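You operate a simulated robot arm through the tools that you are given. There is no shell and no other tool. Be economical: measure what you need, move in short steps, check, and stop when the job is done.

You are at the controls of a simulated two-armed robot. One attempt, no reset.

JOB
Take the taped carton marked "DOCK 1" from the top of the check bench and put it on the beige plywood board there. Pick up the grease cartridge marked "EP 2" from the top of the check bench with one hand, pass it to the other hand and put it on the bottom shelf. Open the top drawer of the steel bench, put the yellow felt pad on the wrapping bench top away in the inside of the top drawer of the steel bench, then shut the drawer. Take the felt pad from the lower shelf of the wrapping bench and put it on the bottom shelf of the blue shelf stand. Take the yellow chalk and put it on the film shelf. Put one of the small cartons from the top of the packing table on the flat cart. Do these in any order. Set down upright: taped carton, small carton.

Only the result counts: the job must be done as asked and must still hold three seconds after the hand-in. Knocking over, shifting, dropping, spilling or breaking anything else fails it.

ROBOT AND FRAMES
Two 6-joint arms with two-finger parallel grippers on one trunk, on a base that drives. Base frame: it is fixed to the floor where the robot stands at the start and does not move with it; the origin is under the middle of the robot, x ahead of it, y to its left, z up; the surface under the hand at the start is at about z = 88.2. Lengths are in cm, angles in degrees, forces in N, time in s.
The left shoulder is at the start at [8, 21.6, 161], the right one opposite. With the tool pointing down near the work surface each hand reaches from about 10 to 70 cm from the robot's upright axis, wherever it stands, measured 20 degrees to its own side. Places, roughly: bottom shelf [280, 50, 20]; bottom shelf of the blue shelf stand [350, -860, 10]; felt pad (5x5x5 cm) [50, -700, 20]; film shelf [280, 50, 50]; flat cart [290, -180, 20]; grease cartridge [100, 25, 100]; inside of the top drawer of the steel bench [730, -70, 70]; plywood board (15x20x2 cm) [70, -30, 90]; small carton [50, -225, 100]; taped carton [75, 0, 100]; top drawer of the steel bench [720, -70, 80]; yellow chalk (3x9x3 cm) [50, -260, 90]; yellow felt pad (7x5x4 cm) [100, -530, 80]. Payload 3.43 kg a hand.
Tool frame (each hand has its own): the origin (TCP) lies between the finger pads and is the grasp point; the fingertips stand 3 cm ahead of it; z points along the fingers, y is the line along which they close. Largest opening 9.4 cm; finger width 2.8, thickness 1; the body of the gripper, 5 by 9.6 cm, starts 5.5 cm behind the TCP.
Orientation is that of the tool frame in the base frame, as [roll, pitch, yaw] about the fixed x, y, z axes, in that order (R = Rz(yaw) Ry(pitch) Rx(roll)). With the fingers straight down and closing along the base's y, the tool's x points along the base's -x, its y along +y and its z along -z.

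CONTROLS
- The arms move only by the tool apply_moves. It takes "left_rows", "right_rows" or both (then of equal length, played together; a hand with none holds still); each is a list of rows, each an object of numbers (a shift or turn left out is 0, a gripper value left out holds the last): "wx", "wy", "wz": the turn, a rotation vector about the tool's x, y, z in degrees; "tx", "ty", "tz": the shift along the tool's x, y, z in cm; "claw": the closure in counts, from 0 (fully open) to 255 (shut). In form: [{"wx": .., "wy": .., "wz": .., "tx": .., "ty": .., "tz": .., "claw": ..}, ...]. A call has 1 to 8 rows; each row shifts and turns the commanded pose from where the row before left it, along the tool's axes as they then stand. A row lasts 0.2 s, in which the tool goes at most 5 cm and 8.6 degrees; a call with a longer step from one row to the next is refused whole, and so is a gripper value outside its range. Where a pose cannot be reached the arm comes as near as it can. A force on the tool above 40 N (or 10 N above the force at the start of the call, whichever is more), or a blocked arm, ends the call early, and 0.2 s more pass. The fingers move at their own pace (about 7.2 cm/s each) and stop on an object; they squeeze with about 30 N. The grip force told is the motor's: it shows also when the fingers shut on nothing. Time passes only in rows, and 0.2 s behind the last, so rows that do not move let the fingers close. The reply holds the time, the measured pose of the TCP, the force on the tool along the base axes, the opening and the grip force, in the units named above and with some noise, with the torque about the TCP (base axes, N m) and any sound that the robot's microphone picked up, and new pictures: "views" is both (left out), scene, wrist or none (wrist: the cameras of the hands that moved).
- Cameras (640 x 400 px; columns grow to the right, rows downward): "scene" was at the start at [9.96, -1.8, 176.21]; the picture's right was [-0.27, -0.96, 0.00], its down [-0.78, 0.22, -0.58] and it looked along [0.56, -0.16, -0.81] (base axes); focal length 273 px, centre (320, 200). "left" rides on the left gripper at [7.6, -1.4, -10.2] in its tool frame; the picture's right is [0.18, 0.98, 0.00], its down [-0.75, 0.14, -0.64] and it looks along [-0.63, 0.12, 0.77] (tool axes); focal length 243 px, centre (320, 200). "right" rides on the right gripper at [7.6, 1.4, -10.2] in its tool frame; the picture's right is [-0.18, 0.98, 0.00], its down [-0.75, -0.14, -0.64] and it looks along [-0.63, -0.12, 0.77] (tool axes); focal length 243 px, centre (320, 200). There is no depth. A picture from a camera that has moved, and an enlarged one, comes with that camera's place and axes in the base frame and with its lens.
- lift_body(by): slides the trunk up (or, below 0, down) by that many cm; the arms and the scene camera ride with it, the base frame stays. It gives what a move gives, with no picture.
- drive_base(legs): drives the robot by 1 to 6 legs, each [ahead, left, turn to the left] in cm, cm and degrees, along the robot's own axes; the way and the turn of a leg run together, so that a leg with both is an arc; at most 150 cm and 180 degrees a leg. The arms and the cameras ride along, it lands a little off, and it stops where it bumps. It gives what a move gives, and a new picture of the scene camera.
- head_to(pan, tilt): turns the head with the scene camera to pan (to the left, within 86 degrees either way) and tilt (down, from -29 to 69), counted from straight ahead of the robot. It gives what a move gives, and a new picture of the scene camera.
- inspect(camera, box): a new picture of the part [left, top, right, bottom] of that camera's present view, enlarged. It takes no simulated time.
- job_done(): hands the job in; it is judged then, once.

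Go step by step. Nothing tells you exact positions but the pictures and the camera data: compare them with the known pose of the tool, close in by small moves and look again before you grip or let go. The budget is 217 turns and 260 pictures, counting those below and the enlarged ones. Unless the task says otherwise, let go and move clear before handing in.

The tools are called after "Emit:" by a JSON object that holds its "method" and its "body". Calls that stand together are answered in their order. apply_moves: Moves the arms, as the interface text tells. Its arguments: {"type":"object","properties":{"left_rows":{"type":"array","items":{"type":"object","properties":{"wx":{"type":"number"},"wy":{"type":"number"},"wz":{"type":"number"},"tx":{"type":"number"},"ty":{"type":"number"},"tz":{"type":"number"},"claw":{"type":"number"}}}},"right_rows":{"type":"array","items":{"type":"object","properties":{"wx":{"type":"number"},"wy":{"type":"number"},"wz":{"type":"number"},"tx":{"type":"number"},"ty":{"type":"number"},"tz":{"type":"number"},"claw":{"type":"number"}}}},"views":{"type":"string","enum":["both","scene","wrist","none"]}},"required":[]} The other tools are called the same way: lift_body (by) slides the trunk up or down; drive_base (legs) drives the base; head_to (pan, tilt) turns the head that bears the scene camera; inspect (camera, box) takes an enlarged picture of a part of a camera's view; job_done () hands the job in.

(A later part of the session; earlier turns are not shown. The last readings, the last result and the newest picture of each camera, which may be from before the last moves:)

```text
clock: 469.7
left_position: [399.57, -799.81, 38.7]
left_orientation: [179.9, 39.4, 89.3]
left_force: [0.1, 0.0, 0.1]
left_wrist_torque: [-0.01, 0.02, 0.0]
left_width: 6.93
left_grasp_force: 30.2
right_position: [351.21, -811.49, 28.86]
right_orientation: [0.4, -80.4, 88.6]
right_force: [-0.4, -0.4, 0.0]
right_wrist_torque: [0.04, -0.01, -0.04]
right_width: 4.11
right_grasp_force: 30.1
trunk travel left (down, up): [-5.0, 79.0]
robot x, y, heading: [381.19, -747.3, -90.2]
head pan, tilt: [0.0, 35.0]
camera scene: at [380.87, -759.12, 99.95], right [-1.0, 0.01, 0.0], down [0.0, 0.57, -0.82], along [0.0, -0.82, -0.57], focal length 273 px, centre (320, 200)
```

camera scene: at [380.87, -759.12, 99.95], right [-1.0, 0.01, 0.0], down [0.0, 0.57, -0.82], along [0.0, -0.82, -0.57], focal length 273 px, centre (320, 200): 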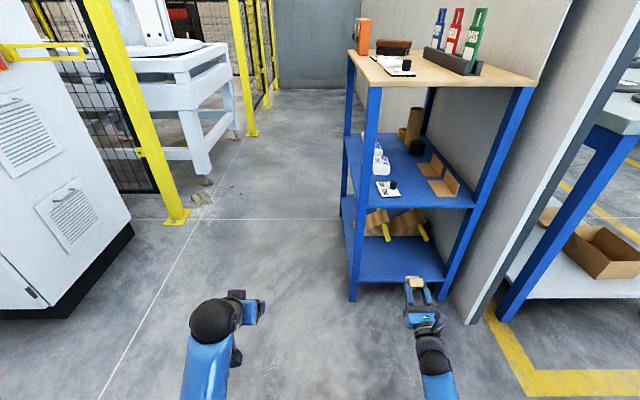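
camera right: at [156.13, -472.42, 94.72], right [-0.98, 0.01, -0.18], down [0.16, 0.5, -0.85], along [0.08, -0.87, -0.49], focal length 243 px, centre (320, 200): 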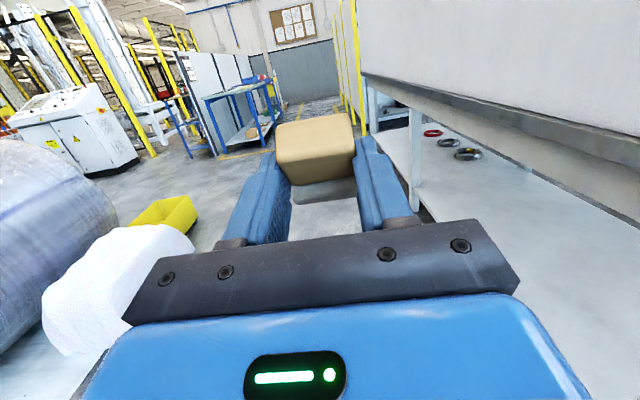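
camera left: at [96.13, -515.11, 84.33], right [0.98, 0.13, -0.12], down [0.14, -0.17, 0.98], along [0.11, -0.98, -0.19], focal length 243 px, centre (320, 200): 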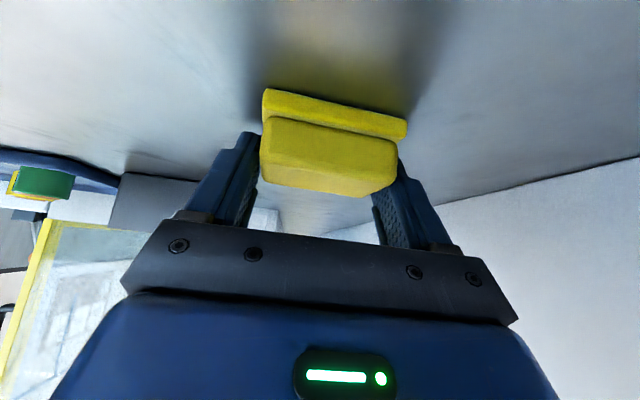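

Aligned with the free front part of the bottom shelf. Drive in 26 cm.

Emit:
{"method": "drive_base", "body": {"legs": [[26, 0.5, 0.2]]}}

Emit:
{"method": "inspect", "body": {"camera": "right", "box": [0, 0, 640, 400]}}

```text
clock: 471.6
left_position: [399.85, -825.92, 38.72]
left_orientation: [179.9, 39.4, 89.4]
left_force: [0.6, -0.2, -0.6]
left_wrist_torque: [0.01, 0.01, -0.02]
left_width: 6.91
left_grasp_force: 29.9
right_position: [351.73, -837.89, 28.88]
right_orientation: [0.3, -80.5, 88.7]
right_force: [0.3, 0.4, -0.7]
right_wrist_torque: [-0.02, 0.01, 0.03]
right_width: 4.12
right_grasp_force: 30.3
trunk travel left (down, up): [-5.0, 79.0]
robot x, y, heading: [381.12, -773.56, -90.0]
head pan, tilt: [0.0, 35.0]
camera scene: at [381.28, -785.45, 99.95], right [-1.0, 0.0, 0.0], down [0.0, 0.57, -0.82], along [0.0, -0.82, -0.57], focal length 273 px, centre (320, 200)
```

scene: 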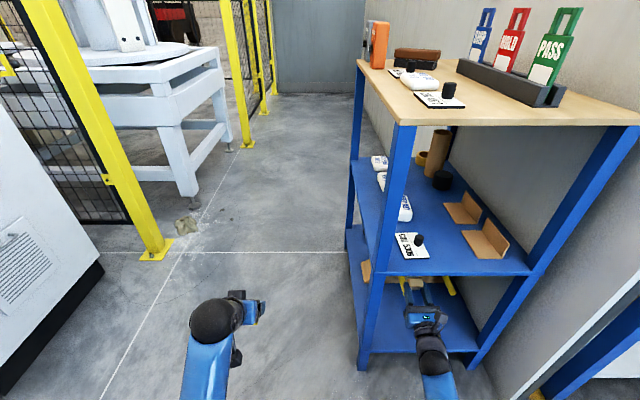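

```text
1.00 times, centred on (320, 200) of right (not enlarged: the box is as wide or as high as the picture)
camera zoom: at [350.59, -826.43, 34.69], right [-0.98, -0.01, -0.18], down [0.15, 0.51, -0.85], along [0.1, -0.86, -0.5], focal length 243 px, centre (320, 200)
```

zoom: 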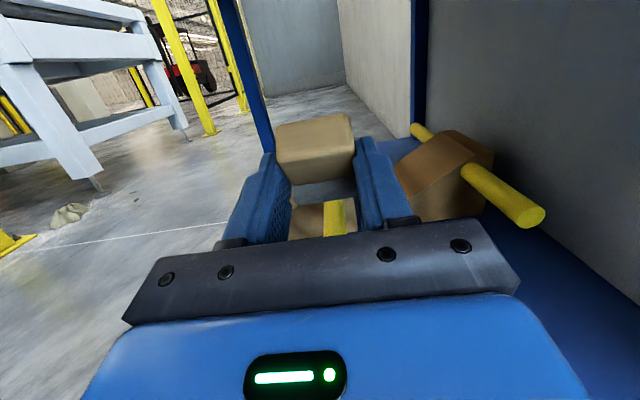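

Clear space ahead of the sanding blocks. Lower the hand, then tilt so the pad is flat again.

Emit:
{"method": "apply_moves", "body": {"right_rows": [{"tx": -3.9, "tz": -0.6}, {"tx": -3.9, "tz": -0.6}, {"wy": -8}, {"wy": -8}, {"wy": -8}, {"wy": -8}, {"wy": -8}, {}], "views": "wrist"}}

```text
clock: 473.4
left_position: [400.0, -826.01, 38.75]
left_orientation: [-179.9, 39.4, 89.4]
left_force: [0.0, -1.0, -0.8]
left_wrist_torque: [0.02, -0.03, 0.0]
left_width: 6.93
left_grasp_force: 30.2
right_position: [353.03, -838.02, 21.11]
right_orientation: [-178.2, -70.0, -89.5]
right_force: [0.7, 1.4, 2.5]
right_wrist_torque: [-0.09, 0.03, 0.04]
right_width: 4.1
right_grasp_force: 30.5
right hand out of reach, approached as far as the arm can: row 5, 6, 7
trunk travel left (down, up): [-5.0, 79.0]
robot x, y, heading: [381.47, -773.89, -90.1]
head pan, tilt: [0.0, 35.0]
camera right: at [351.22, -831.03, 31.74], right [-0.98, 0.03, -0.18], down [0.11, 0.87, -0.49], along [0.15, -0.5, -0.85], focal length 243 px, centre (320, 200)
```

right: 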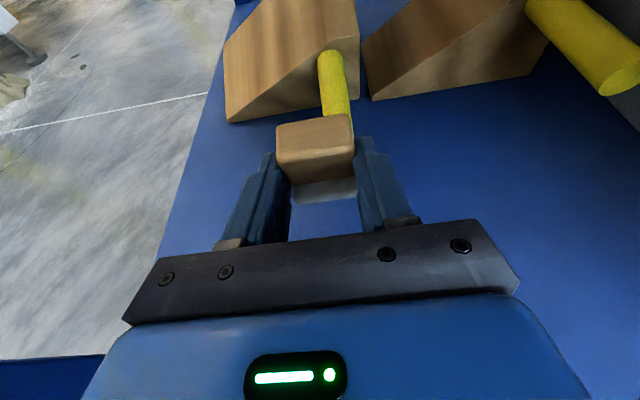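

Near a wrist limit; I'll let the hand turn a few degrees left and continue tilting and lowering.

Emit:
{"method": "apply_moves", "body": {"right_rows": [{"wx": 6.5, "wz": -2.5}, {"wy": -5, "tx": -1.2}, {"wy": -5, "tx": -1.2}, {"tx": -1.2}, {}], "views": "wrist"}}

```text
clock: 474.6
left_position: [399.97, -825.94, 38.91]
left_orientation: [-179.9, 39.6, 89.6]
left_force: [0.3, 0.0, -0.2]
left_wrist_torque: [-0.01, -0.02, -0.01]
left_width: 6.93
left_grasp_force: 30.2
right_position: [352.58, -836.6, 18.36]
right_orientation: [-179.4, -58.3, -82.4]
right_force: [-0.6, 6.6, 30.1]
right_wrist_torque: [-1.25, 0.33, -0.08]
right_width: 4.17
right_grasp_force: 30.2
trunk travel left (down, up): [-5.0, 79.0]
robot x, y, heading: [381.13, -773.31, -90.1]
head pan, tilt: [0.0, 35.0]
camera right: at [350.59, -832.08, 30.32], right [-0.99, -0.04, -0.16], down [0.01, 0.95, -0.3], along [0.17, -0.3, -0.94], focal length 243 px, centre (320, 200)
```

right: 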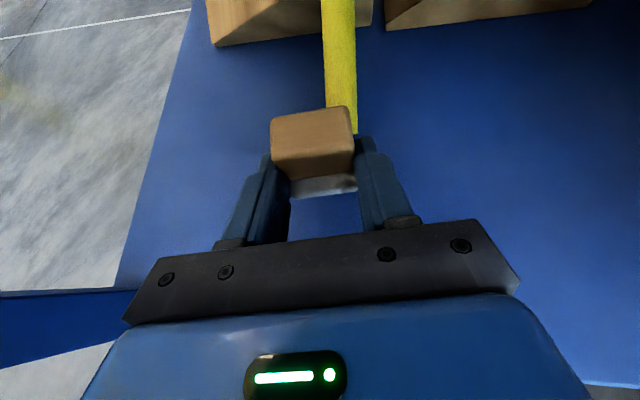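

The pad came down near a yellow handle rod. I'll lift right away and move about 10 cm to the right, where the shelf is clear.

Emit:
{"method": "apply_moves", "body": {"right_rows": [{"tx": 2.5, "tz": -1.5}, {"tx": 2.5, "tz": -1.5}, {"ty": 3.2}, {"ty": 3.2}, {"ty": 3.4}, {}], "views": "both"}}

```text
clock: 476.0
left_position: [399.97, -826.01, 38.64]
left_orientation: [179.9, 39.4, 89.5]
left_force: [0.2, -0.4, 0.3]
left_wrist_torque: [0.03, -0.04, 0.01]
left_width: 6.93
left_grasp_force: 30.0
right_position: [342.96, -838.15, 23.71]
right_orientation: [-178.8, -57.5, -82.7]
right_force: [-0.9, 0.9, -0.9]
right_wrist_torque: [0.03, 0.03, 0.02]
right_width: 4.16
right_grasp_force: 30.1
trunk travel left (down, up): [-5.0, 79.0]
robot x, y, heading: [381.38, -773.97, -90.2]
head pan, tilt: [0.0, 35.0]
camera scene: at [381.28, -785.42, 99.96], right [-1.0, 0.0, 0.0], down [0.0, 0.57, -0.82], along [0.0, -0.82, -0.57], focal length 273 px, centre (320, 200)
camera right: at [340.79, -833.71, 35.59], right [-0.98, -0.05, -0.17], down [0.01, 0.96, -0.29], along [0.17, -0.29, -0.94], focal length 243 px, centre (320, 200)
```

scene: 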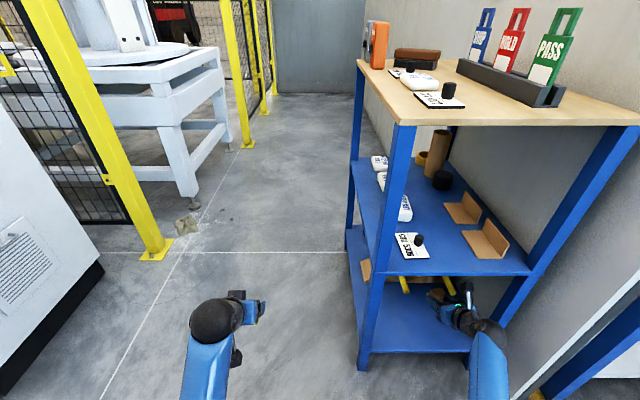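
right: 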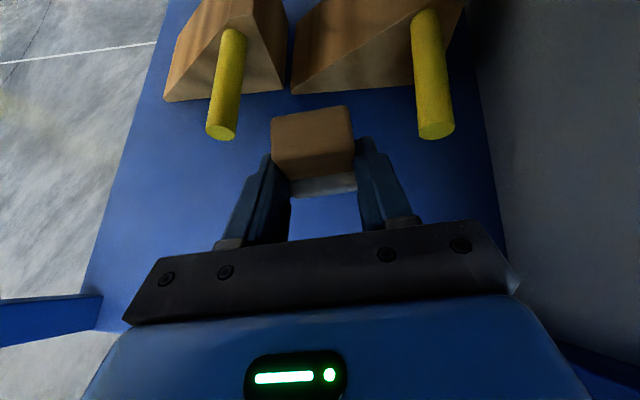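

Now the wedge blocks and their rods are clearly visible and look undisturbed; the pad is between the rods. Lower it here.

Emit:
{"method": "apply_moves", "body": {"right_rows": [{"tx": -1.7, "tz": 1.07}, {"tx": -1.7, "tz": 1.07}, {"tx": -1.7, "tz": 1.07}, {}], "views": "wrist"}}

```text
clock: 477.0
left_position: [399.97, -826.0, 38.77]
left_orientation: [179.9, 39.3, 89.4]
left_force: [-0.3, 0.7, 0.1]
left_wrist_torque: [0.0, 0.02, -0.02]
left_width: 6.91
left_grasp_force: 29.9
right_position: [343.09, -838.05, 17.63]
right_orientation: [-178.9, -57.5, -82.8]
right_force: [0.1, -0.2, -0.6]
right_wrist_torque: [0.01, -0.02, 0.01]
right_width: 4.13
right_grasp_force: 30.2
trunk travel left (down, up): [-5.0, 79.0]
robot x, y, heading: [381.4, -773.78, -90.3]
head pan, tilt: [0.0, 35.0]
camera right: at [340.94, -833.66, 29.53], right [-0.99, -0.04, -0.17], down [0.01, 0.96, -0.29], along [0.17, -0.29, -0.94], focal length 243 px, centre (320, 200)
```

right: 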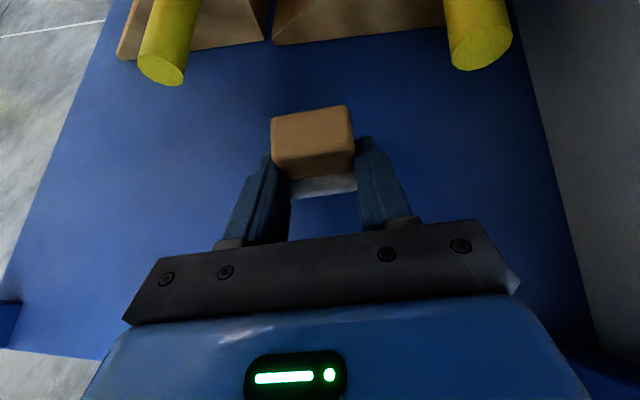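

Emit:
{"method": "apply_moves", "body": {"right_rows": [{"tx": -1.2, "tz": 0.75}, {"tx": -1.0, "tz": 0.6}, {}, {"tx": -0.6, "tz": 0.4}, {}, {"tx": -0.6, "tz": 0.4}, {}], "views": "wrist"}}

```text
clock: 477.5
left_position: [400.02, -825.78, 38.86]
left_orientation: [-180.0, 39.3, 89.4]
left_force: [-1.5, 0.5, -1.6]
left_wrist_torque: [-0.02, 0.02, 0.03]
left_width: 6.92
left_grasp_force: 29.8
right_position: [342.76, -838.48, 16.8]
right_orientation: [-179.6, -58.7, -82.0]
right_force: [2.2, 4.0, 15.9]
right_wrist_torque: [-0.25, 0.27, 0.02]
right_width: 4.13
right_grasp_force: 29.9
trunk travel left (down, up): [-5.0, 79.0]
robot x, y, heading: [381.48, -773.52, -90.2]
head pan, tilt: [0.0, 35.0]
stopped in row 2 (right hand): the force on the tool passed its limit at 47 N (the readings are from after the stop); the commanded pose is now the measured one
camera right: at [340.68, -833.85, 28.59], right [-0.99, -0.05, -0.16], down [0.01, 0.95, -0.31], along [0.17, -0.31, -0.94], focal length 243 px, centre (320, 200)
```

right: 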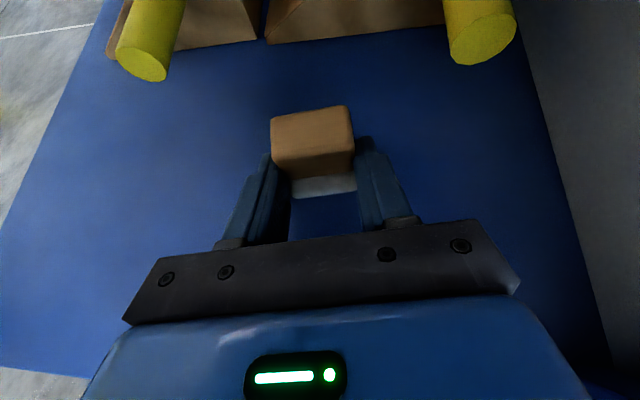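

Resting on the shelf. Open slightly and withdraw.

Emit:
{"method": "apply_moves", "body": {"right_rows": [{"claw": 85}, {}, {}, {"tz": -2}, {"tz": -3}, {"tz": -3}, {}], "views": "wrist"}}

```text
clock: 479.1
left_position: [399.96, -825.97, 38.72]
left_orientation: [179.9, 39.5, 89.3]
left_force: [-0.1, -0.2, -0.2]
left_wrist_torque: [0.04, -0.01, 0.01]
left_width: 6.93
left_grasp_force: 30.4
right_position: [341.7, -831.48, 20.39]
right_orientation: [-179.2, -58.3, -82.4]
right_force: [-0.4, -0.3, -0.6]
right_wrist_torque: [0.02, 0.01, 0.0]
right_width: 6.24
right_grasp_force: 0.1
trunk travel left (down, up): [-5.0, 79.0]
robot x, y, heading: [381.14, -773.48, -90.4]
head pan, tilt: [0.0, 35.0]
camera right: at [339.63, -826.98, 32.34], right [-0.99, -0.05, -0.16], down [0.01, 0.95, -0.3], along [0.17, -0.3, -0.94], focal length 243 px, centre (320, 200)
```

right: 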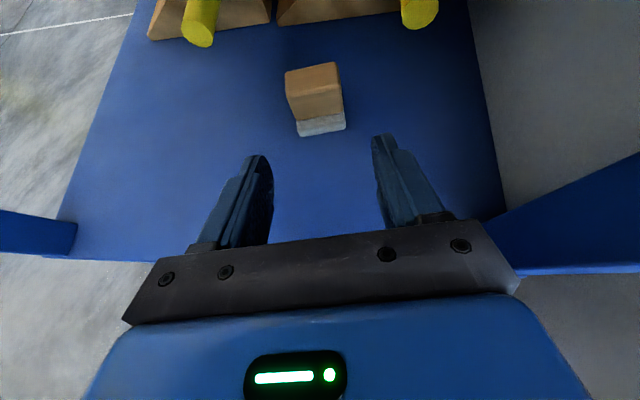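

The felt pad is on the blue stand's bottom shelf. Back out, raise the trunk, and travel back up the aisle toward the steel bench.

Emit:
{"method": "drive_base", "body": {"legs": [[-50, 0, 0.4]]}}

Emit:
{"method": "lift_body", "body": {"by": 40}}

Emit:
{"method": "drive_base", "body": {"legs": [[0, -100, 0], [0, -92, 0], [-140, 0, 0], [-140, 0, 0], [-120, 0, 0], [0, 0, 90]]}}

Emit:
{"method": "head_to", "body": {"pan": 0, "tilt": 15}}

```text
clock: 482.1
left_position: [400.59, -774.8, 38.6]
left_orientation: [179.9, 39.4, 90.3]
left_force: [-0.7, 0.5, -0.9]
left_wrist_torque: [0.0, -0.02, 0.04]
left_width: 6.92
left_grasp_force: 29.5
right_position: [342.38, -781.29, 20.62]
right_orientation: [-179.2, -58.3, -81.4]
right_force: [0.0, 0.2, 0.2]
right_wrist_torque: [-0.03, -0.01, 0.05]
right_width: 6.29
right_grasp_force: 0.1
trunk travel left (down, up): [-5.0, 79.0]
robot x, y, heading: [381.51, -722.88, -89.4]
head pan, tilt: [0.0, 35.0]
camera scene: at [381.25, -734.55, 99.96], right [-1.0, -0.01, 0.0], down [-0.01, 0.57, -0.82], along [0.01, -0.82, -0.57], focal length 273 px, centre (320, 200)
```

scene: 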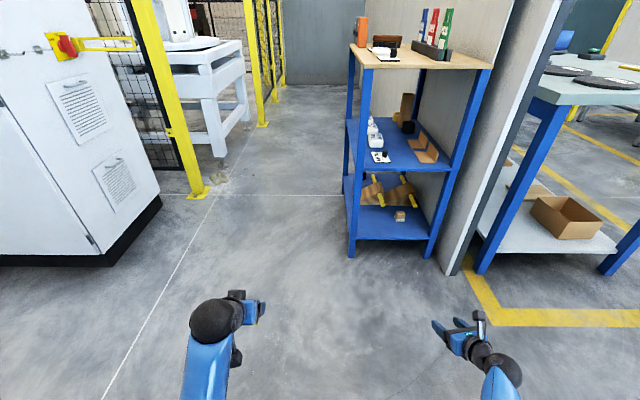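

```text
clock: 485.9
left_position: [400.63, -774.79, 78.66]
left_orientation: [179.9, 39.4, 90.3]
left_force: [0.9, -1.3, -0.9]
left_wrist_torque: [0.01, 0.01, 0.01]
left_width: 6.92
left_grasp_force: 30.0
right_position: [342.33, -781.39, 60.49]
right_orientation: [-179.3, -58.3, -81.5]
right_force: [0.5, -1.0, 0.0]
right_wrist_torque: [-0.02, 0.02, 0.02]
right_width: 6.25
right_grasp_force: 0.0
trunk travel left (down, up): [-45.0, 39.0]
robot x, y, heading: [381.31, -722.89, -89.2]
head pan, tilt: [0.0, 35.0]
```

```text
clock: 518.1
left_position: [237.95, -305.47, 78.71]
left_orientation: [180.0, 39.4, -179.8]
left_force: [-0.7, -0.1, -0.3]
left_wrist_torque: [0.02, 0.01, 0.0]
left_width: 6.95
left_grasp_force: 29.7
right_position: [244.38, -363.63, 60.48]
right_orientation: [-179.2, -58.3, 8.6]
right_force: [-0.1, -0.2, 0.6]
right_wrist_torque: [-0.01, 0.04, -0.03]
right_width: 6.26
right_grasp_force: 0.1
trunk travel left (down, up): [-45.0, 39.0]
robot x, y, heading: [186.0, -324.62, 0.6]
head pan, tilt: [0.0, 35.0]
camera scene: at [197.71, -324.44, 139.96], right [0.01, -1.0, 0.0], down [-0.57, -0.01, -0.82], along [0.82, 0.01, -0.57], focal length 273 px, centre (320, 200)
```

scene: 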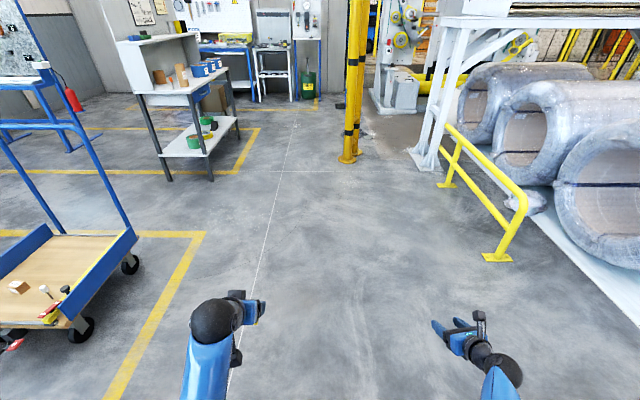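

```text
clock: 518.9
left_position: [237.96, -305.44, 78.76]
left_orientation: [179.9, 39.4, -179.7]
left_force: [0.1, -0.2, -0.8]
left_wrist_torque: [0.02, 0.03, 0.01]
left_width: 6.91
left_grasp_force: 30.4
right_position: [244.31, -363.57, 60.49]
right_orientation: [-179.2, -58.3, 8.4]
right_force: [-0.6, -0.1, 0.5]
right_wrist_torque: [0.01, 0.05, -0.01]
right_width: 6.26
right_grasp_force: 0.1
trunk travel left (down, up): [-45.0, 39.0]
robot x, y, heading: [185.89, -325.05, 0.5]
head pan, tilt: [0.0, 15.0]
camera scene: at [198.25, -324.44, 143.15], right [0.01, -1.0, 0.0], down [-0.26, 0.0, -0.97], along [0.97, 0.01, -0.26], focal length 273 px, centre (320, 200)
```

scene: 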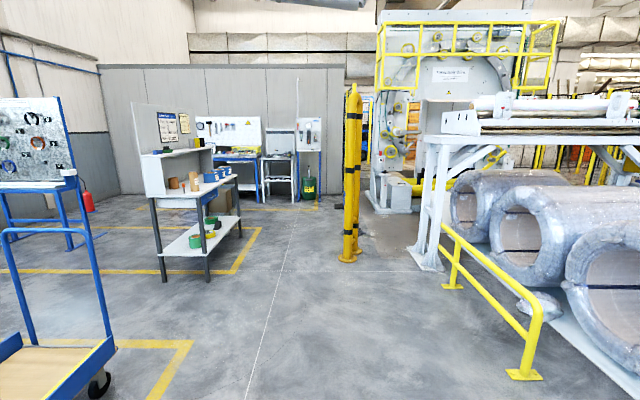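

The steel bench is at the far back behind the grey desk; the corridor is clear at y ≈ −280. Driving there.

Emit:
{"method": "drive_base", "body": {"legs": [[0, 45, -0.5], [140, 0, 0], [140, 0, 0], [125, 0, 0]]}}

Emit:
{"method": "head_to", "body": {"pan": 40, "tilt": 30}}

```text
clock: 540.5
left_position: [639.91, -250.95, 78.77]
left_orientation: [179.9, 39.4, -179.7]
left_force: [0.1, 0.7, -0.5]
left_wrist_torque: [-0.01, 0.0, 0.0]
left_width: 6.93
left_grasp_force: 29.5
right_position: [646.35, -309.06, 60.54]
right_orientation: [-179.2, -58.3, 8.7]
right_force: [-0.4, -0.2, 0.2]
right_wrist_torque: [0.01, 0.0, 0.0]
right_width: 6.26
right_grasp_force: 0.0
trunk travel left (down, up): [-45.0, 39.0]
robot x, y, heading: [587.76, -269.98, 0.6]
head pan, tilt: [0.0, 15.0]
camera scene: at [600.18, -270.06, 143.16], right [0.01, -1.0, 0.0], down [-0.26, 0.0, -0.97], along [0.97, 0.01, -0.26], focal length 273 px, centre (320, 200)
```

scene: 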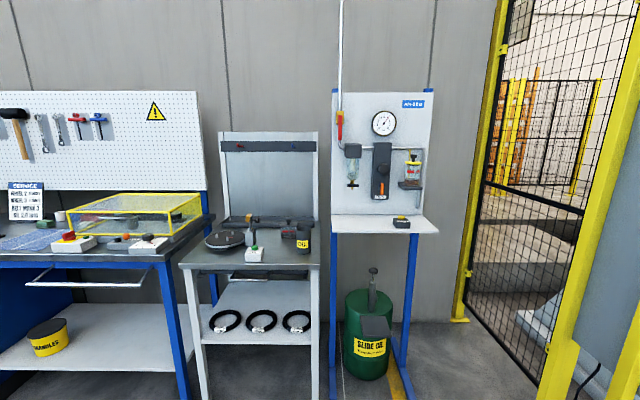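

```text
clock: 541.6
left_position: [639.78, -250.92, 78.76]
left_orientation: [179.9, 39.4, -179.7]
left_force: [-0.3, 0.6, -0.8]
left_wrist_torque: [-0.03, 0.01, -0.03]
left_width: 6.91
left_grasp_force: 29.8
right_position: [646.32, -308.97, 60.5]
right_orientation: [-179.1, -58.4, 8.6]
right_force: [0.4, 0.0, 0.7]
right_wrist_torque: [0.01, 0.02, -0.01]
right_width: 6.26
right_grasp_force: 0.1
trunk travel left (down, up): [-45.0, 39.0]
robot x, y, heading: [587.93, -270.51, 0.7]
head pan, tilt: [40.0, 30.0]
camera scene: at [597.69, -264.29, 140.74], right [0.65, -0.76, 0.0], down [-0.38, -0.33, -0.87], along [0.66, 0.56, -0.5], focal length 273 px, centre (320, 200)
```

scene: 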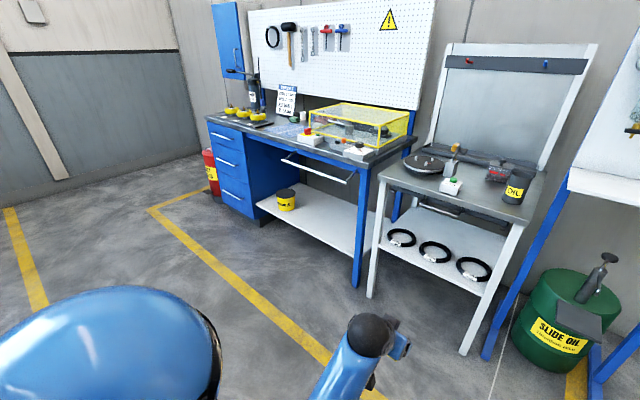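

I see the steel bench with a 3-drawer stack at its left (front near x ≈ 712, y −96 to −50). I'll move in front of it.

Emit:
{"method": "drive_base", "body": {"legs": [[12, 0, -0.7], [0, 100, 0], [0, 95, 0]]}}

Emit:
{"method": "head_to", "body": {"pan": 0, "tilt": 30}}

Emit:
{"method": "inspect", "body": {"camera": "scene", "box": [200, 120, 440, 300]}}

```text
clock: 545.7
left_position: [652.0, -194.67, 78.54]
left_orientation: [-179.7, 39.3, -178.7]
left_force: [-0.1, 0.4, -1.0]
left_wrist_torque: [-0.05, -0.02, -0.05]
left_width: 6.93
left_grasp_force: 30.0
right_position: [659.18, -252.89, 60.62]
right_orientation: [-179.5, -58.2, 9.6]
right_force: [0.1, 0.1, 0.5]
right_wrist_torque: [-0.05, 0.05, -0.02]
right_width: 6.28
right_grasp_force: 0.1
trunk travel left (down, up): [-45.0, 39.0]
robot x, y, heading: [600.4, -214.78, 1.4]
head pan, tilt: [40.0, 30.0]
stopped in leg 2: the robot was blocked; the commanded pose is now the measured one
camera scene: at [609.95, -208.36, 140.72], right [0.66, -0.75, 0.0], down [-0.37, -0.33, -0.86], along [0.65, 0.57, -0.5], focal length 273 px, centre (320, 200)
```

scene: 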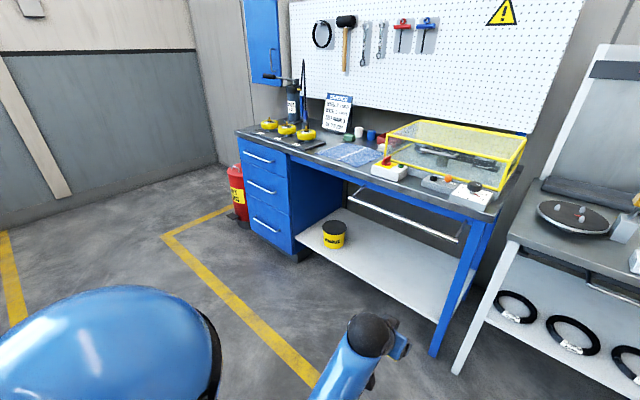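

```text
clock: 546.7
left_position: [651.98, -195.11, 78.71]
left_orientation: [180.0, 39.4, -179.1]
left_force: [0.0, -0.1, 0.4]
left_wrist_torque: [-0.02, 0.01, 0.01]
left_width: 6.94
left_grasp_force: 29.6
right_position: [659.21, -253.1, 60.33]
right_orientation: [-179.1, -58.3, 9.2]
right_force: [-0.1, -0.1, 0.3]
right_wrist_torque: [0.03, 0.02, 0.03]
right_width: 6.27
right_grasp_force: 0.0
trunk travel left (down, up): [-45.0, 39.0]
robot x, y, heading: [600.06, -214.98, 1.6]
head pan, tilt: [0.0, 30.0]
camera scene: at [612.3, -214.68, 140.74], right [0.03, -1.0, 0.0], down [-0.5, -0.01, -0.87], along [0.87, 0.02, -0.5], focal length 273 px, centre (320, 200)
```

scene: 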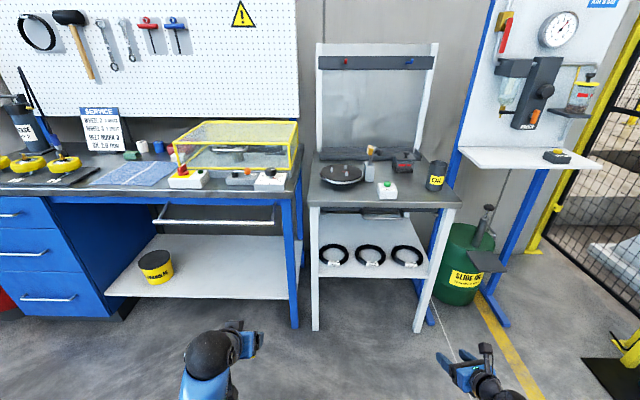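

```text
2.22 times, centred on (320, 210) of scene
camera zoom: at [612.3, -214.68, 140.74], right [0.03, -1.0, 0.0], down [-0.5, -0.01, -0.87], along [0.87, 0.02, -0.5], focal length 606 px, centre (320, 178)
```

zoom: 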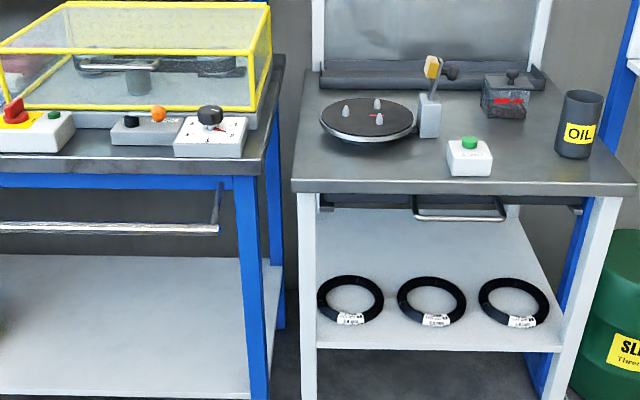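

The base was blocked on its left; let me look at what it touched.

Emit:
{"method": "head_to", "body": {"pan": 86, "tilt": 45}}

```text
clock: 548.3
left_position: [652.03, -195.08, 78.73]
left_orientation: [179.9, 39.5, -178.9]
left_force: [0.0, -0.1, -0.2]
left_wrist_torque: [-0.03, -0.01, -0.02]
left_width: 6.91
left_grasp_force: 29.3
right_position: [659.06, -253.11, 60.47]
right_orientation: [-179.1, -58.2, 9.2]
right_force: [1.1, 0.1, -0.4]
right_wrist_torque: [0.01, 0.0, 0.01]
right_width: 6.27
right_grasp_force: 0.1
trunk travel left (down, up): [-45.0, 39.0]
robot x, y, heading: [600.7, -215.36, 1.4]
head pan, tilt: [85.9, 45.0]
camera scene: at [603.62, -206.82, 138.48], right [1.0, -0.05, 0.0], down [-0.03, -0.71, -0.71], along [0.03, 0.71, -0.71], focal length 273 px, centre (320, 200)
```

scene: 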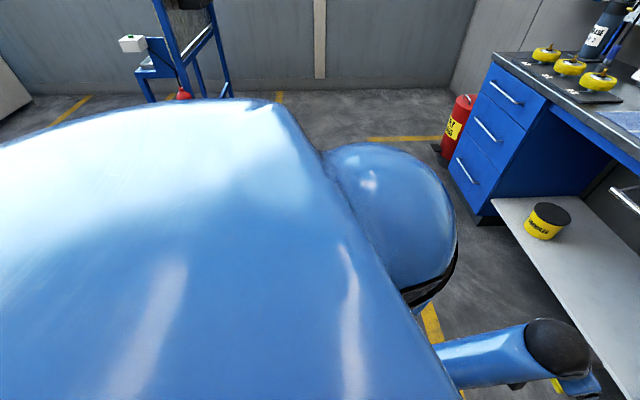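

I'll step away from it, go forward 20 cm, and then strafe left again, farther from the desk.

Emit:
{"method": "drive_base", "body": {"legs": [[0, -4, 0], [22, 0, -1.4], [0, 60, 0], [0, 70, 0]]}}

Emit:
{"method": "head_to", "body": {"pan": -5, "tilt": 35}}

```text
clock: 557.0
left_position: [671.67, -67.51, 78.74]
left_orientation: [179.9, 39.4, -178.6]
left_force: [-0.3, 0.3, -0.6]
left_wrist_torque: [0.01, 0.01, 0.03]
left_width: 6.9
left_grasp_force: 30.5
right_position: [679.32, -125.5, 60.34]
right_orientation: [-179.2, -58.2, 9.6]
right_force: [-0.1, -0.1, 0.6]
right_wrist_torque: [0.01, 0.01, 0.02]
right_width: 6.24
right_grasp_force: 0.1
trunk travel left (down, up): [-45.0, 39.0]
robot x, y, heading: [620.17, -87.69, 1.9]
head pan, tilt: [85.9, 45.0]
camera scene: at [623.33, -79.54, 138.48], right [1.0, -0.04, 0.0], down [-0.03, -0.71, -0.71], along [0.03, 0.71, -0.71], focal length 273 px, centre (320, 200)
```

scene: 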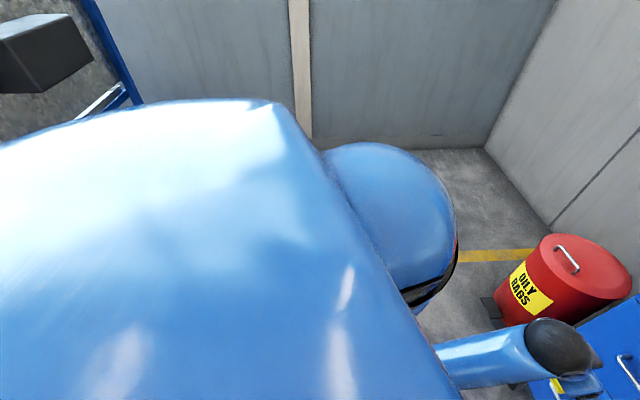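

```text
clock: 558.6
left_position: [671.6, -67.7, 78.76]
left_orientation: [179.9, 39.5, -178.6]
left_force: [-0.8, 0.4, 0.6]
left_wrist_torque: [-0.02, 0.03, 0.01]
left_width: 6.92
left_grasp_force: 30.3
right_position: [679.18, -125.46, 60.34]
right_orientation: [-179.1, -58.1, 9.6]
right_force: [1.2, 0.8, -0.7]
right_wrist_torque: [0.03, 0.0, -0.01]
right_width: 6.27
right_grasp_force: 0.0
trunk travel left (down, up): [-45.0, 39.0]
robot x, y, heading: [620.28, -87.55, 1.7]
head pan, tilt: [-5.0, 35.0]
camera scene: at [631.8, -88.16, 139.96], right [-0.05, -1.0, 0.0], down [-0.57, 0.03, -0.82], along [0.82, -0.04, -0.57], focal length 273 px, centre (320, 200)
```

scene: 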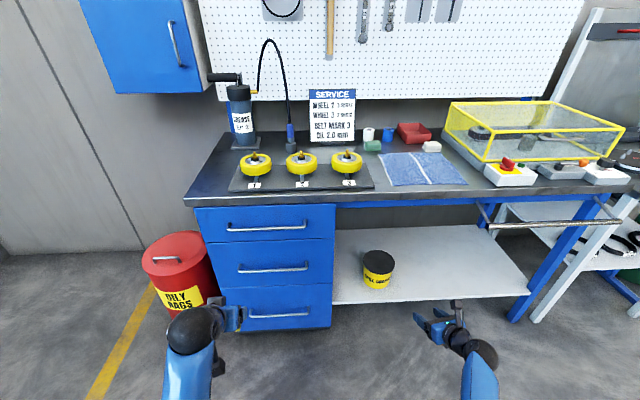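

The top drawer's front is at x ≈ 710 (z 66–83), with a bar handle at z ≈ 76.5, y −59 to −87. I'll turn the right hand level and roll it 90° so its fingers close vertically on the bar.

Emit:
{"method": "apply_moves", "body": {"left_rows": [{"tx": 3.6, "tz": -2.95}, {"tx": 3.6, "tz": -2.95}, {}, {}, {}, {}, {}, {}], "right_rows": [{"wy": 8, "claw": 0}, {"wy": 8}, {"wy": 8}, {"wy": 7.7}, {"wz": -8.2}, {"wz": -8.2}, {"wz": -8.2}, {"wz": -8.2}], "views": "none"}}

Emit:
{"method": "apply_moves", "body": {"right_rows": [{"wz": -8.2}, {"wz": -8.2}, {"wz": -8.2}, {"wz": -8.2}, {"wz": -8.2}, {"wz": -8.2}, {"wz": -8.2}, {}], "views": "both"}}

```text
clock: 560.4
left_position: [662.23, -67.74, 78.76]
left_orientation: [179.9, 39.4, -178.7]
left_force: [0.6, 0.5, -0.6]
left_wrist_torque: [-0.01, 0.03, 0.01]
left_width: 6.92
left_grasp_force: 29.8
right_position: [679.08, -125.45, 60.29]
right_orientation: [90.2, -57.6, 100.2]
right_force: [0.2, -0.4, 0.2]
right_wrist_torque: [0.03, 0.0, 0.01]
right_width: 9.41
right_grasp_force: 0.0
trunk travel left (down, up): [-45.0, 39.0]
robot x, y, heading: [619.71, -87.9, 2.0]
head pan, tilt: [-5.0, 35.0]
```

```text
clock: 562.2
left_position: [662.36, -67.7, 78.7]
left_orientation: [179.8, 39.4, -178.6]
left_force: [-0.3, 0.0, -0.3]
left_wrist_torque: [0.0, 0.05, -0.01]
left_width: 6.93
left_grasp_force: 29.9
right_position: [679.18, -125.6, 60.4]
right_orientation: [90.2, -0.2, 100.3]
right_force: [0.6, 0.4, 0.1]
right_wrist_torque: [0.01, 0.0, -0.02]
right_width: 9.35
right_grasp_force: 0.1
trunk travel left (down, up): [-45.0, 39.0]
robot x, y, heading: [619.9, -87.85, 1.9]
head pan, tilt: [-5.0, 35.0]
camera scene: at [631.79, -88.16, 139.96], right [-0.06, -1.0, 0.0], down [-0.57, 0.03, -0.82], along [0.82, -0.05, -0.57], focal length 273 px, centre (320, 200)
camera right: at [667.84, -119.8, 61.83], right [0.04, -0.18, 0.98], down [-0.5, -0.86, -0.14], along [0.87, -0.48, -0.12], focal length 243 px, centre (320, 200)
```

scene: 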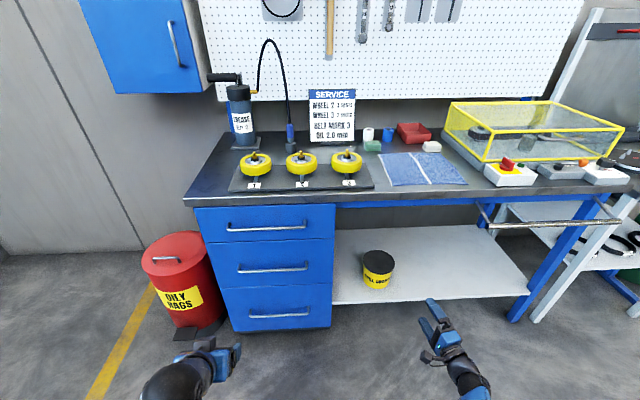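
right: 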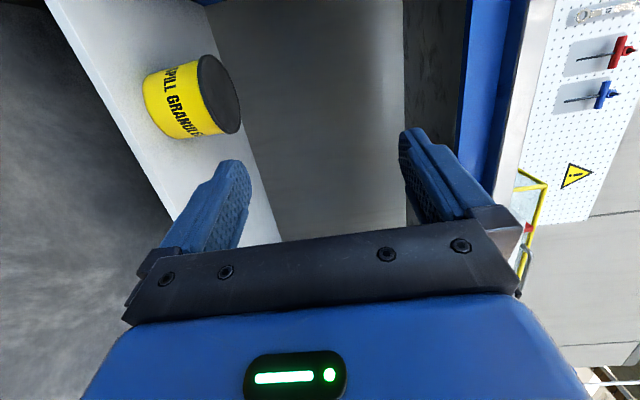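

Roll achieved. Raise to handle height, bring the hand inward and align.

Emit:
{"method": "apply_moves", "body": {"right_rows": [{"tx": 4}, {"tx": 4}, {"tx": 4}, {"tx": 3}, {}], "views": "none"}}

Emit:
{"method": "lift_body", "body": {"by": 16}}

Emit:
{"method": "drive_base", "body": {"legs": [[0, 30, -1.9]]}}

Emit:
{"method": "inspect", "body": {"camera": "right", "box": [0, 0, 640, 400]}}

```text
clock: 563.4
left_position: [662.31, -67.61, 78.9]
left_orientation: [180.0, 39.4, -178.7]
left_force: [-0.1, -0.1, 0.0]
left_wrist_torque: [0.02, 0.01, 0.0]
left_width: 6.92
left_grasp_force: 29.7
right_position: [676.57, -110.63, 60.48]
right_orientation: [90.2, -0.4, 100.3]
right_force: [1.2, 0.2, 0.3]
right_wrist_torque: [0.0, -0.02, -0.02]
right_width: 9.4
right_grasp_force: 0.1
trunk travel left (down, up): [-45.0, 39.0]
robot x, y, heading: [620.1, -87.92, 1.8]
head pan, tilt: [-5.0, 35.0]
```

```text
clock: 565.3
left_position: [662.31, -67.65, 94.73]
left_orientation: [179.9, 39.5, -178.6]
left_force: [-0.2, 0.6, -0.8]
left_wrist_torque: [0.02, -0.01, -0.01]
left_width: 6.94
left_grasp_force: 29.8
right_position: [676.48, -110.63, 76.43]
right_orientation: [90.1, -0.3, 100.2]
right_force: [-1.1, -0.3, -0.4]
right_wrist_torque: [0.0, 0.0, 0.02]
right_width: 9.43
right_grasp_force: 0.1
trunk travel left (down, up): [-61.0, 23.0]
robot x, y, heading: [620.53, -87.92, 1.6]
head pan, tilt: [-5.0, 35.0]
```

```text
clock: 567.3
left_position: [662.45, -38.64, 94.83]
left_orientation: [179.8, 39.5, 179.4]
left_force: [0.1, 0.2, 0.0]
left_wrist_torque: [0.0, 0.02, -0.03]
left_width: 6.93
left_grasp_force: 29.9
right_position: [675.27, -82.02, 76.54]
right_orientation: [90.0, -0.5, 98.3]
right_force: [0.1, -0.8, 0.6]
right_wrist_torque: [-0.03, -0.03, 0.02]
right_width: 9.41
right_grasp_force: 0.0
trunk travel left (down, up): [-61.0, 23.0]
robot x, y, heading: [619.53, -57.19, -0.1]
head pan, tilt: [-5.0, 35.0]
camera scene: at [631.33, -58.11, 155.96], right [-0.09, -1.0, 0.0], down [-0.57, 0.05, -0.82], along [0.82, -0.07, -0.57], focal length 273 px, centre (320, 200)
```

scene: 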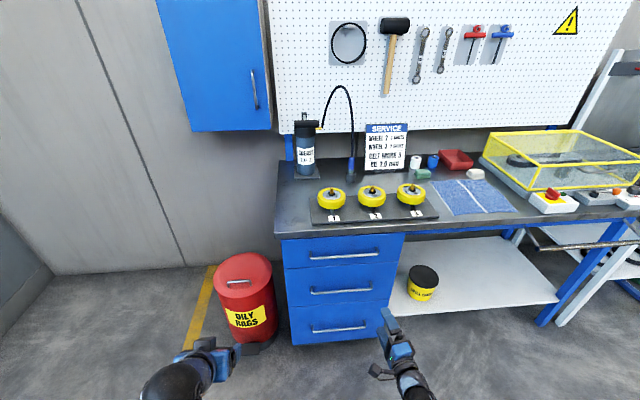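

```text
1.00 times, centred on (320, 200) of right (not enlarged: the box is as wide or as high as the picture)
camera zoom: at [664.18, -76.03, 77.95], right [0.03, -0.19, 0.98], down [-0.53, -0.84, -0.14], along [0.85, -0.51, -0.12], focal length 243 px, centre (320, 200)
```

zoom: 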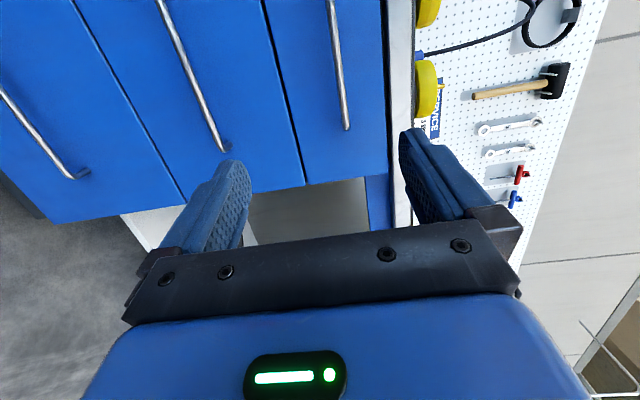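

The handle bar is at z ≈ 79.2, x ≈ 704. Raise the hand 2.7 cm and drive 20 cm closer.

Emit:
{"method": "apply_moves", "body": {"right_rows": [{"ty": 2.7}, {}], "views": "none"}}

Emit:
{"method": "drive_base", "body": {"legs": [[20, 0, 0]]}}

Emit:
{"method": "inspect", "body": {"camera": "right", "box": [0, 0, 640, 400]}}

```text
clock: 567.9
left_position: [662.49, -38.59, 94.69]
left_orientation: [179.8, 39.4, 179.5]
left_force: [0.0, -0.4, -1.3]
left_wrist_torque: [-0.02, -0.01, 0.0]
left_width: 6.91
left_grasp_force: 30.1
right_position: [675.35, -82.18, 79.26]
right_orientation: [90.1, -0.4, 98.3]
right_force: [-0.3, -0.6, 0.0]
right_wrist_torque: [0.02, 0.0, -0.04]
right_width: 9.41
right_grasp_force: 0.0
trunk travel left (down, up): [-61.0, 23.0]
robot x, y, heading: [619.42, -57.29, -0.4]
head pan, tilt: [-5.0, 35.0]
```

```text
clock: 569.5
left_position: [681.87, -38.7, 94.86]
left_orientation: [179.8, 39.5, 179.3]
left_force: [-0.3, 0.4, -0.3]
left_wrist_torque: [0.01, -0.03, 0.01]
left_width: 6.92
left_grasp_force: 29.6
right_position: [694.57, -82.19, 79.34]
right_orientation: [90.1, -0.3, 98.2]
right_force: [-0.4, 0.2, -0.3]
right_wrist_torque: [0.02, 0.01, 0.02]
right_width: 9.44
right_grasp_force: 0.0
trunk travel left (down, up): [-61.0, 23.0]
robot x, y, heading: [638.93, -57.7, -0.4]
head pan, tilt: [-5.0, 35.0]
camera scene: at [650.47, -58.04, 155.98], right [-0.09, -1.0, 0.0], down [-0.57, 0.05, -0.82], along [0.82, -0.07, -0.57], focal length 273 px, centre (320, 200)
```

scene: 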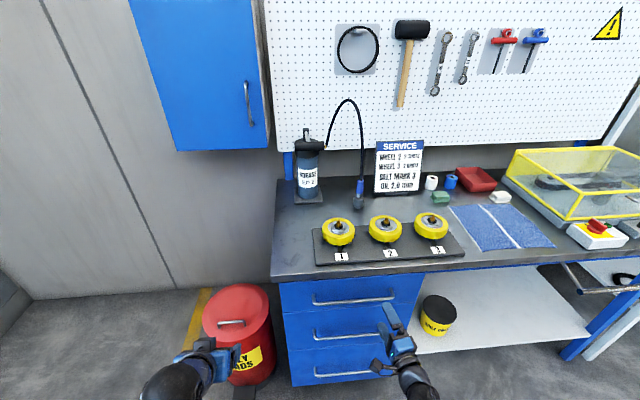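

```text
1.00 times, centred on (320, 200) of right (not enlarged: the box is as wide or as high as the picture)
camera zoom: at [683.36, -76.07, 80.82], right [0.03, -0.19, 0.98], down [-0.53, -0.84, -0.14], along [0.85, -0.51, -0.12], focal length 243 px, centre (320, 200)
```

zoom: 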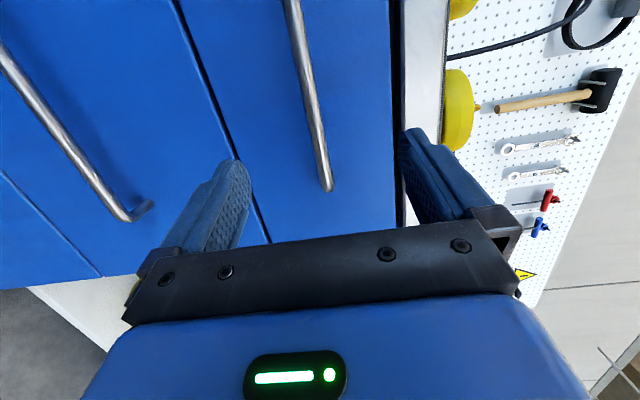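

The bar end is at (704, −87, 79), well centred. Advance 9 cm and close on the bar.

Emit:
{"method": "apply_moves", "body": {"right_rows": [{"tz": 3}, {"tz": 3}, {"tz": 2.8}, {}, {"claw": 255}, {}, {}, {}], "views": "wrist"}}

```text
clock: 571.3
left_position: [681.83, -38.65, 94.92]
left_orientation: [179.9, 39.3, 179.3]
left_force: [0.2, 0.5, 0.1]
left_wrist_torque: [0.03, 0.02, -0.01]
left_width: 6.94
left_grasp_force: 29.8
right_position: [703.03, -81.1, 79.08]
right_orientation: [90.2, -0.3, 98.1]
right_force: [-17.2, -1.7, -5.0]
right_wrist_torque: [-0.39, -0.07, -0.19]
right_width: 1.63
right_grasp_force: 45.0
trunk travel left (down, up): [-61.0, 23.0]
robot x, y, heading: [638.78, -57.02, -0.1]
head pan, tilt: [-5.0, 35.0]
camera right: at [691.99, -74.92, 80.51], right [0.03, -0.19, 0.98], down [-0.53, -0.84, -0.14], along [0.85, -0.51, -0.12], focal length 243 px, centre (320, 200)
```

right: 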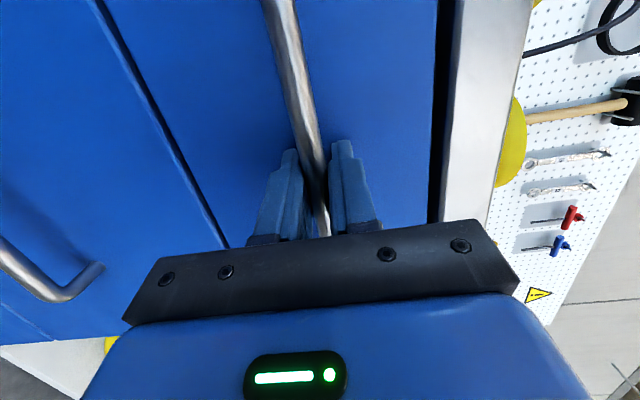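

The bar is gripped. Pull the drawer open by backing up.

Emit:
{"method": "drive_base", "body": {"legs": [[-14, 0, 0], [-13, 0, 0]]}}

```text
clock: 573.5
left_position: [654.81, -38.74, 94.64]
left_orientation: [179.8, 39.2, 179.2]
left_force: [-0.1, -0.1, -0.1]
left_wrist_torque: [-0.01, -0.01, 0.0]
left_width: 6.91
left_grasp_force: 30.0
right_position: [676.38, -81.1, 78.91]
right_orientation: [90.2, -0.4, 98.0]
right_force: [2.7, -6.9, -8.6]
right_wrist_torque: [-0.52, -0.17, -0.46]
right_width: 1.64
right_grasp_force: 44.9
trunk travel left (down, up): [-61.0, 23.0]
robot x, y, heading: [611.43, -57.25, -0.1]
head pan, tilt: [-5.0, 35.0]
camera scene: at [623.86, -58.1, 155.93], right [-0.09, -1.0, 0.0], down [-0.57, 0.05, -0.82], along [0.81, -0.08, -0.58], focal length 273 px, centre (320, 200)
```

scene: 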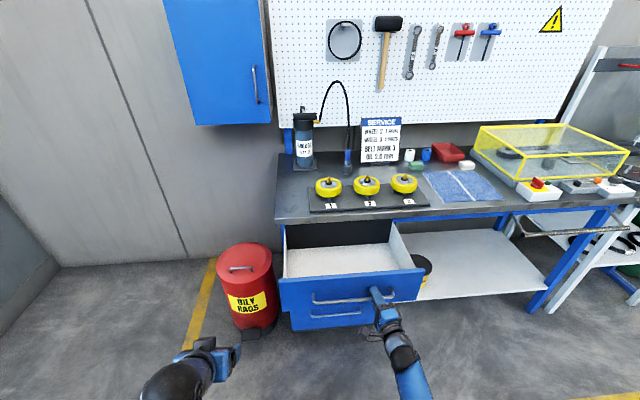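

The drawer is open about 27 cm and empty. Release the handle and retract the right hand; tilt the left hand more vertical.

Emit:
{"method": "apply_moves", "body": {"right_rows": [{"claw": 0}, {}, {}, {"tz": -3}, {"tz": -4}, {"tz": -4}, {"tz": -3}, {}], "left_rows": [{}, {}, {}, {"wy": 6.5}, {"wy": 6.5}, {"wy": 6.5}, {}, {}], "views": "none"}}

Emit:
{"method": "drive_base", "body": {"legs": [[0, -33, 0], [17, 0, 0]]}}

Emit:
{"method": "head_to", "body": {"pan": 5, "tilt": 45}}

```text
clock: 575.3
left_position: [655.07, -38.61, 92.21]
left_orientation: [179.9, 19.9, 179.3]
left_force: [0.4, 0.9, -1.0]
left_wrist_torque: [-0.03, -0.02, 0.01]
left_width: 6.95
left_grasp_force: 30.1
left hand out of reach, approached as far as the arm can: row 6
right_position: [662.4, -82.7, 78.97]
right_orientation: [90.1, -0.3, 98.2]
right_force: [0.2, -0.6, 1.0]
right_wrist_torque: [-0.05, 0.01, -0.02]
right_width: 9.44
right_grasp_force: 0.1
trunk travel left (down, up): [-61.0, 23.0]
robot x, y, heading: [612.12, -57.24, -0.1]
head pan, tilt: [-5.0, 35.0]
```

```text
clock: 578.6
left_position: [671.41, -71.73, 92.28]
left_orientation: [180.0, 20.2, 179.5]
left_force: [0.2, -0.3, 0.5]
left_wrist_torque: [-0.02, 0.01, 0.0]
left_width: 6.92
left_grasp_force: 29.8
right_position: [678.85, -115.77, 79.15]
right_orientation: [90.0, -0.4, 98.2]
right_force: [0.7, -0.4, 0.0]
right_wrist_torque: [-0.01, -0.02, -0.01]
right_width: 9.41
right_grasp_force: 0.1
trunk travel left (down, up): [-61.0, 23.0]
robot x, y, heading: [628.15, -90.06, -0.4]
head pan, tilt: [-5.0, 35.0]
camera scene: at [639.89, -91.02, 155.99], right [-0.09, -1.0, 0.0], down [-0.57, 0.05, -0.82], along [0.82, -0.07, -0.57], focal length 273 px, centre (320, 200)
```

scene: 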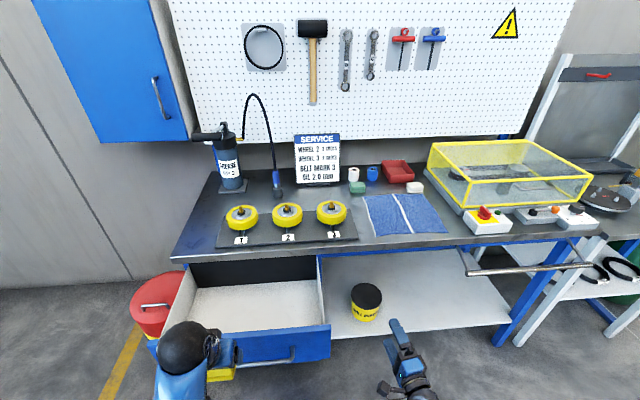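

```text
clock: 579.3
left_position: [671.63, -71.63, 92.2]
left_orientation: [180.0, 20.1, 179.4]
left_force: [0.0, -0.2, -0.8]
left_wrist_torque: [0.01, 0.0, -0.03]
left_width: 6.92
left_grasp_force: 29.9
right_position: [679.01, -115.82, 78.9]
right_orientation: [90.1, -0.3, 98.2]
right_force: [0.3, 0.5, -0.4]
right_wrist_torque: [0.01, 0.05, 0.02]
right_width: 9.42
right_grasp_force: 0.0
trunk travel left (down, up): [-61.0, 23.0]
robot x, y, heading: [628.46, -90.44, -0.3]
head pan, tilt: [5.0, 45.0]
camera scene: at [639.59, -89.58, 154.47], right [0.08, -1.0, 0.0], down [-0.7, -0.06, -0.71], along [0.7, 0.06, -0.71], focal length 273 px, centre (320, 200)
```

scene: 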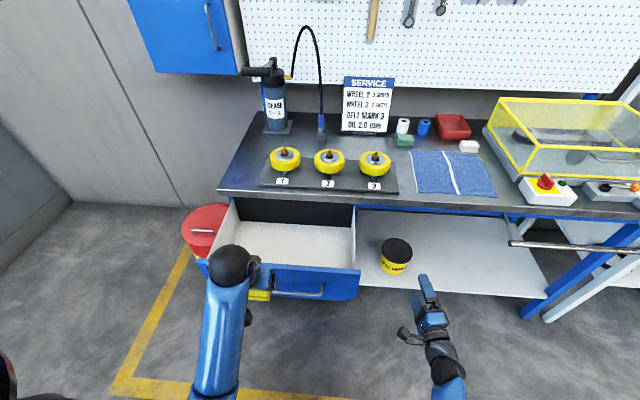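

Extend the left hand over the open drawer.

Emit:
{"method": "apply_moves", "body": {"left_rows": [{"tx": -4.07, "tz": 1.4, "ty": -0.4}, {"tx": -4.07, "tz": 1.4, "ty": -0.4}, {"tx": -4.07, "tz": 1.4, "ty": -0.4}, {"tx": -4.07, "tz": 1.4, "ty": -0.4}, {"tx": -4.07, "tz": 1.4, "ty": -0.4}, {"tx": -4.07, "tz": 1.4, "ty": -0.4}, {}], "views": "both"}}

```text
clock: 580.9
left_position: [697.23, -74.43, 92.78]
left_orientation: [179.9, 20.0, 179.4]
left_force: [-0.5, -0.3, -0.8]
left_wrist_torque: [0.0, -0.04, 0.01]
left_width: 6.92
left_grasp_force: 29.8
right_position: [678.96, -115.81, 79.01]
right_orientation: [90.1, -0.3, 98.1]
right_force: [0.0, -1.2, -0.2]
right_wrist_torque: [0.0, 0.04, 0.02]
right_width: 9.41
right_grasp_force: 0.1
trunk travel left (down, up): [-61.0, 23.0]
robot x, y, heading: [628.47, -90.53, -0.2]
head pan, tilt: [5.0, 45.0]
camera scene: at [639.45, -89.57, 154.48], right [0.08, -1.0, 0.0], down [-0.7, -0.06, -0.71], along [0.7, 0.06, -0.71], focal length 273 px, centre (320, 200)
camera left: at [686.59, -75.86, 99.91], right [-0.16, 0.98, -0.06], down [0.49, 0.14, 0.86], along [0.86, 0.11, -0.5], focal length 243 px, centre (320, 200)
```

scene: 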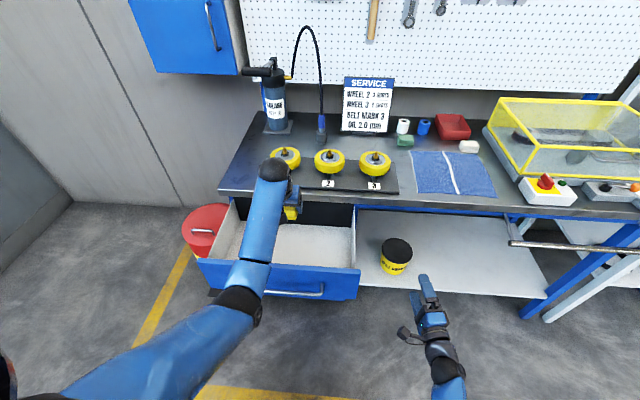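
left: 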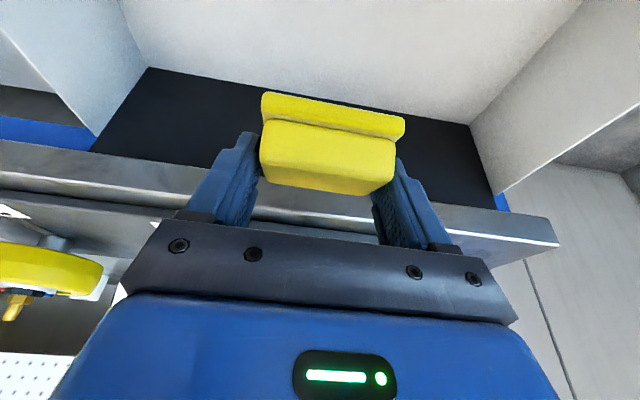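

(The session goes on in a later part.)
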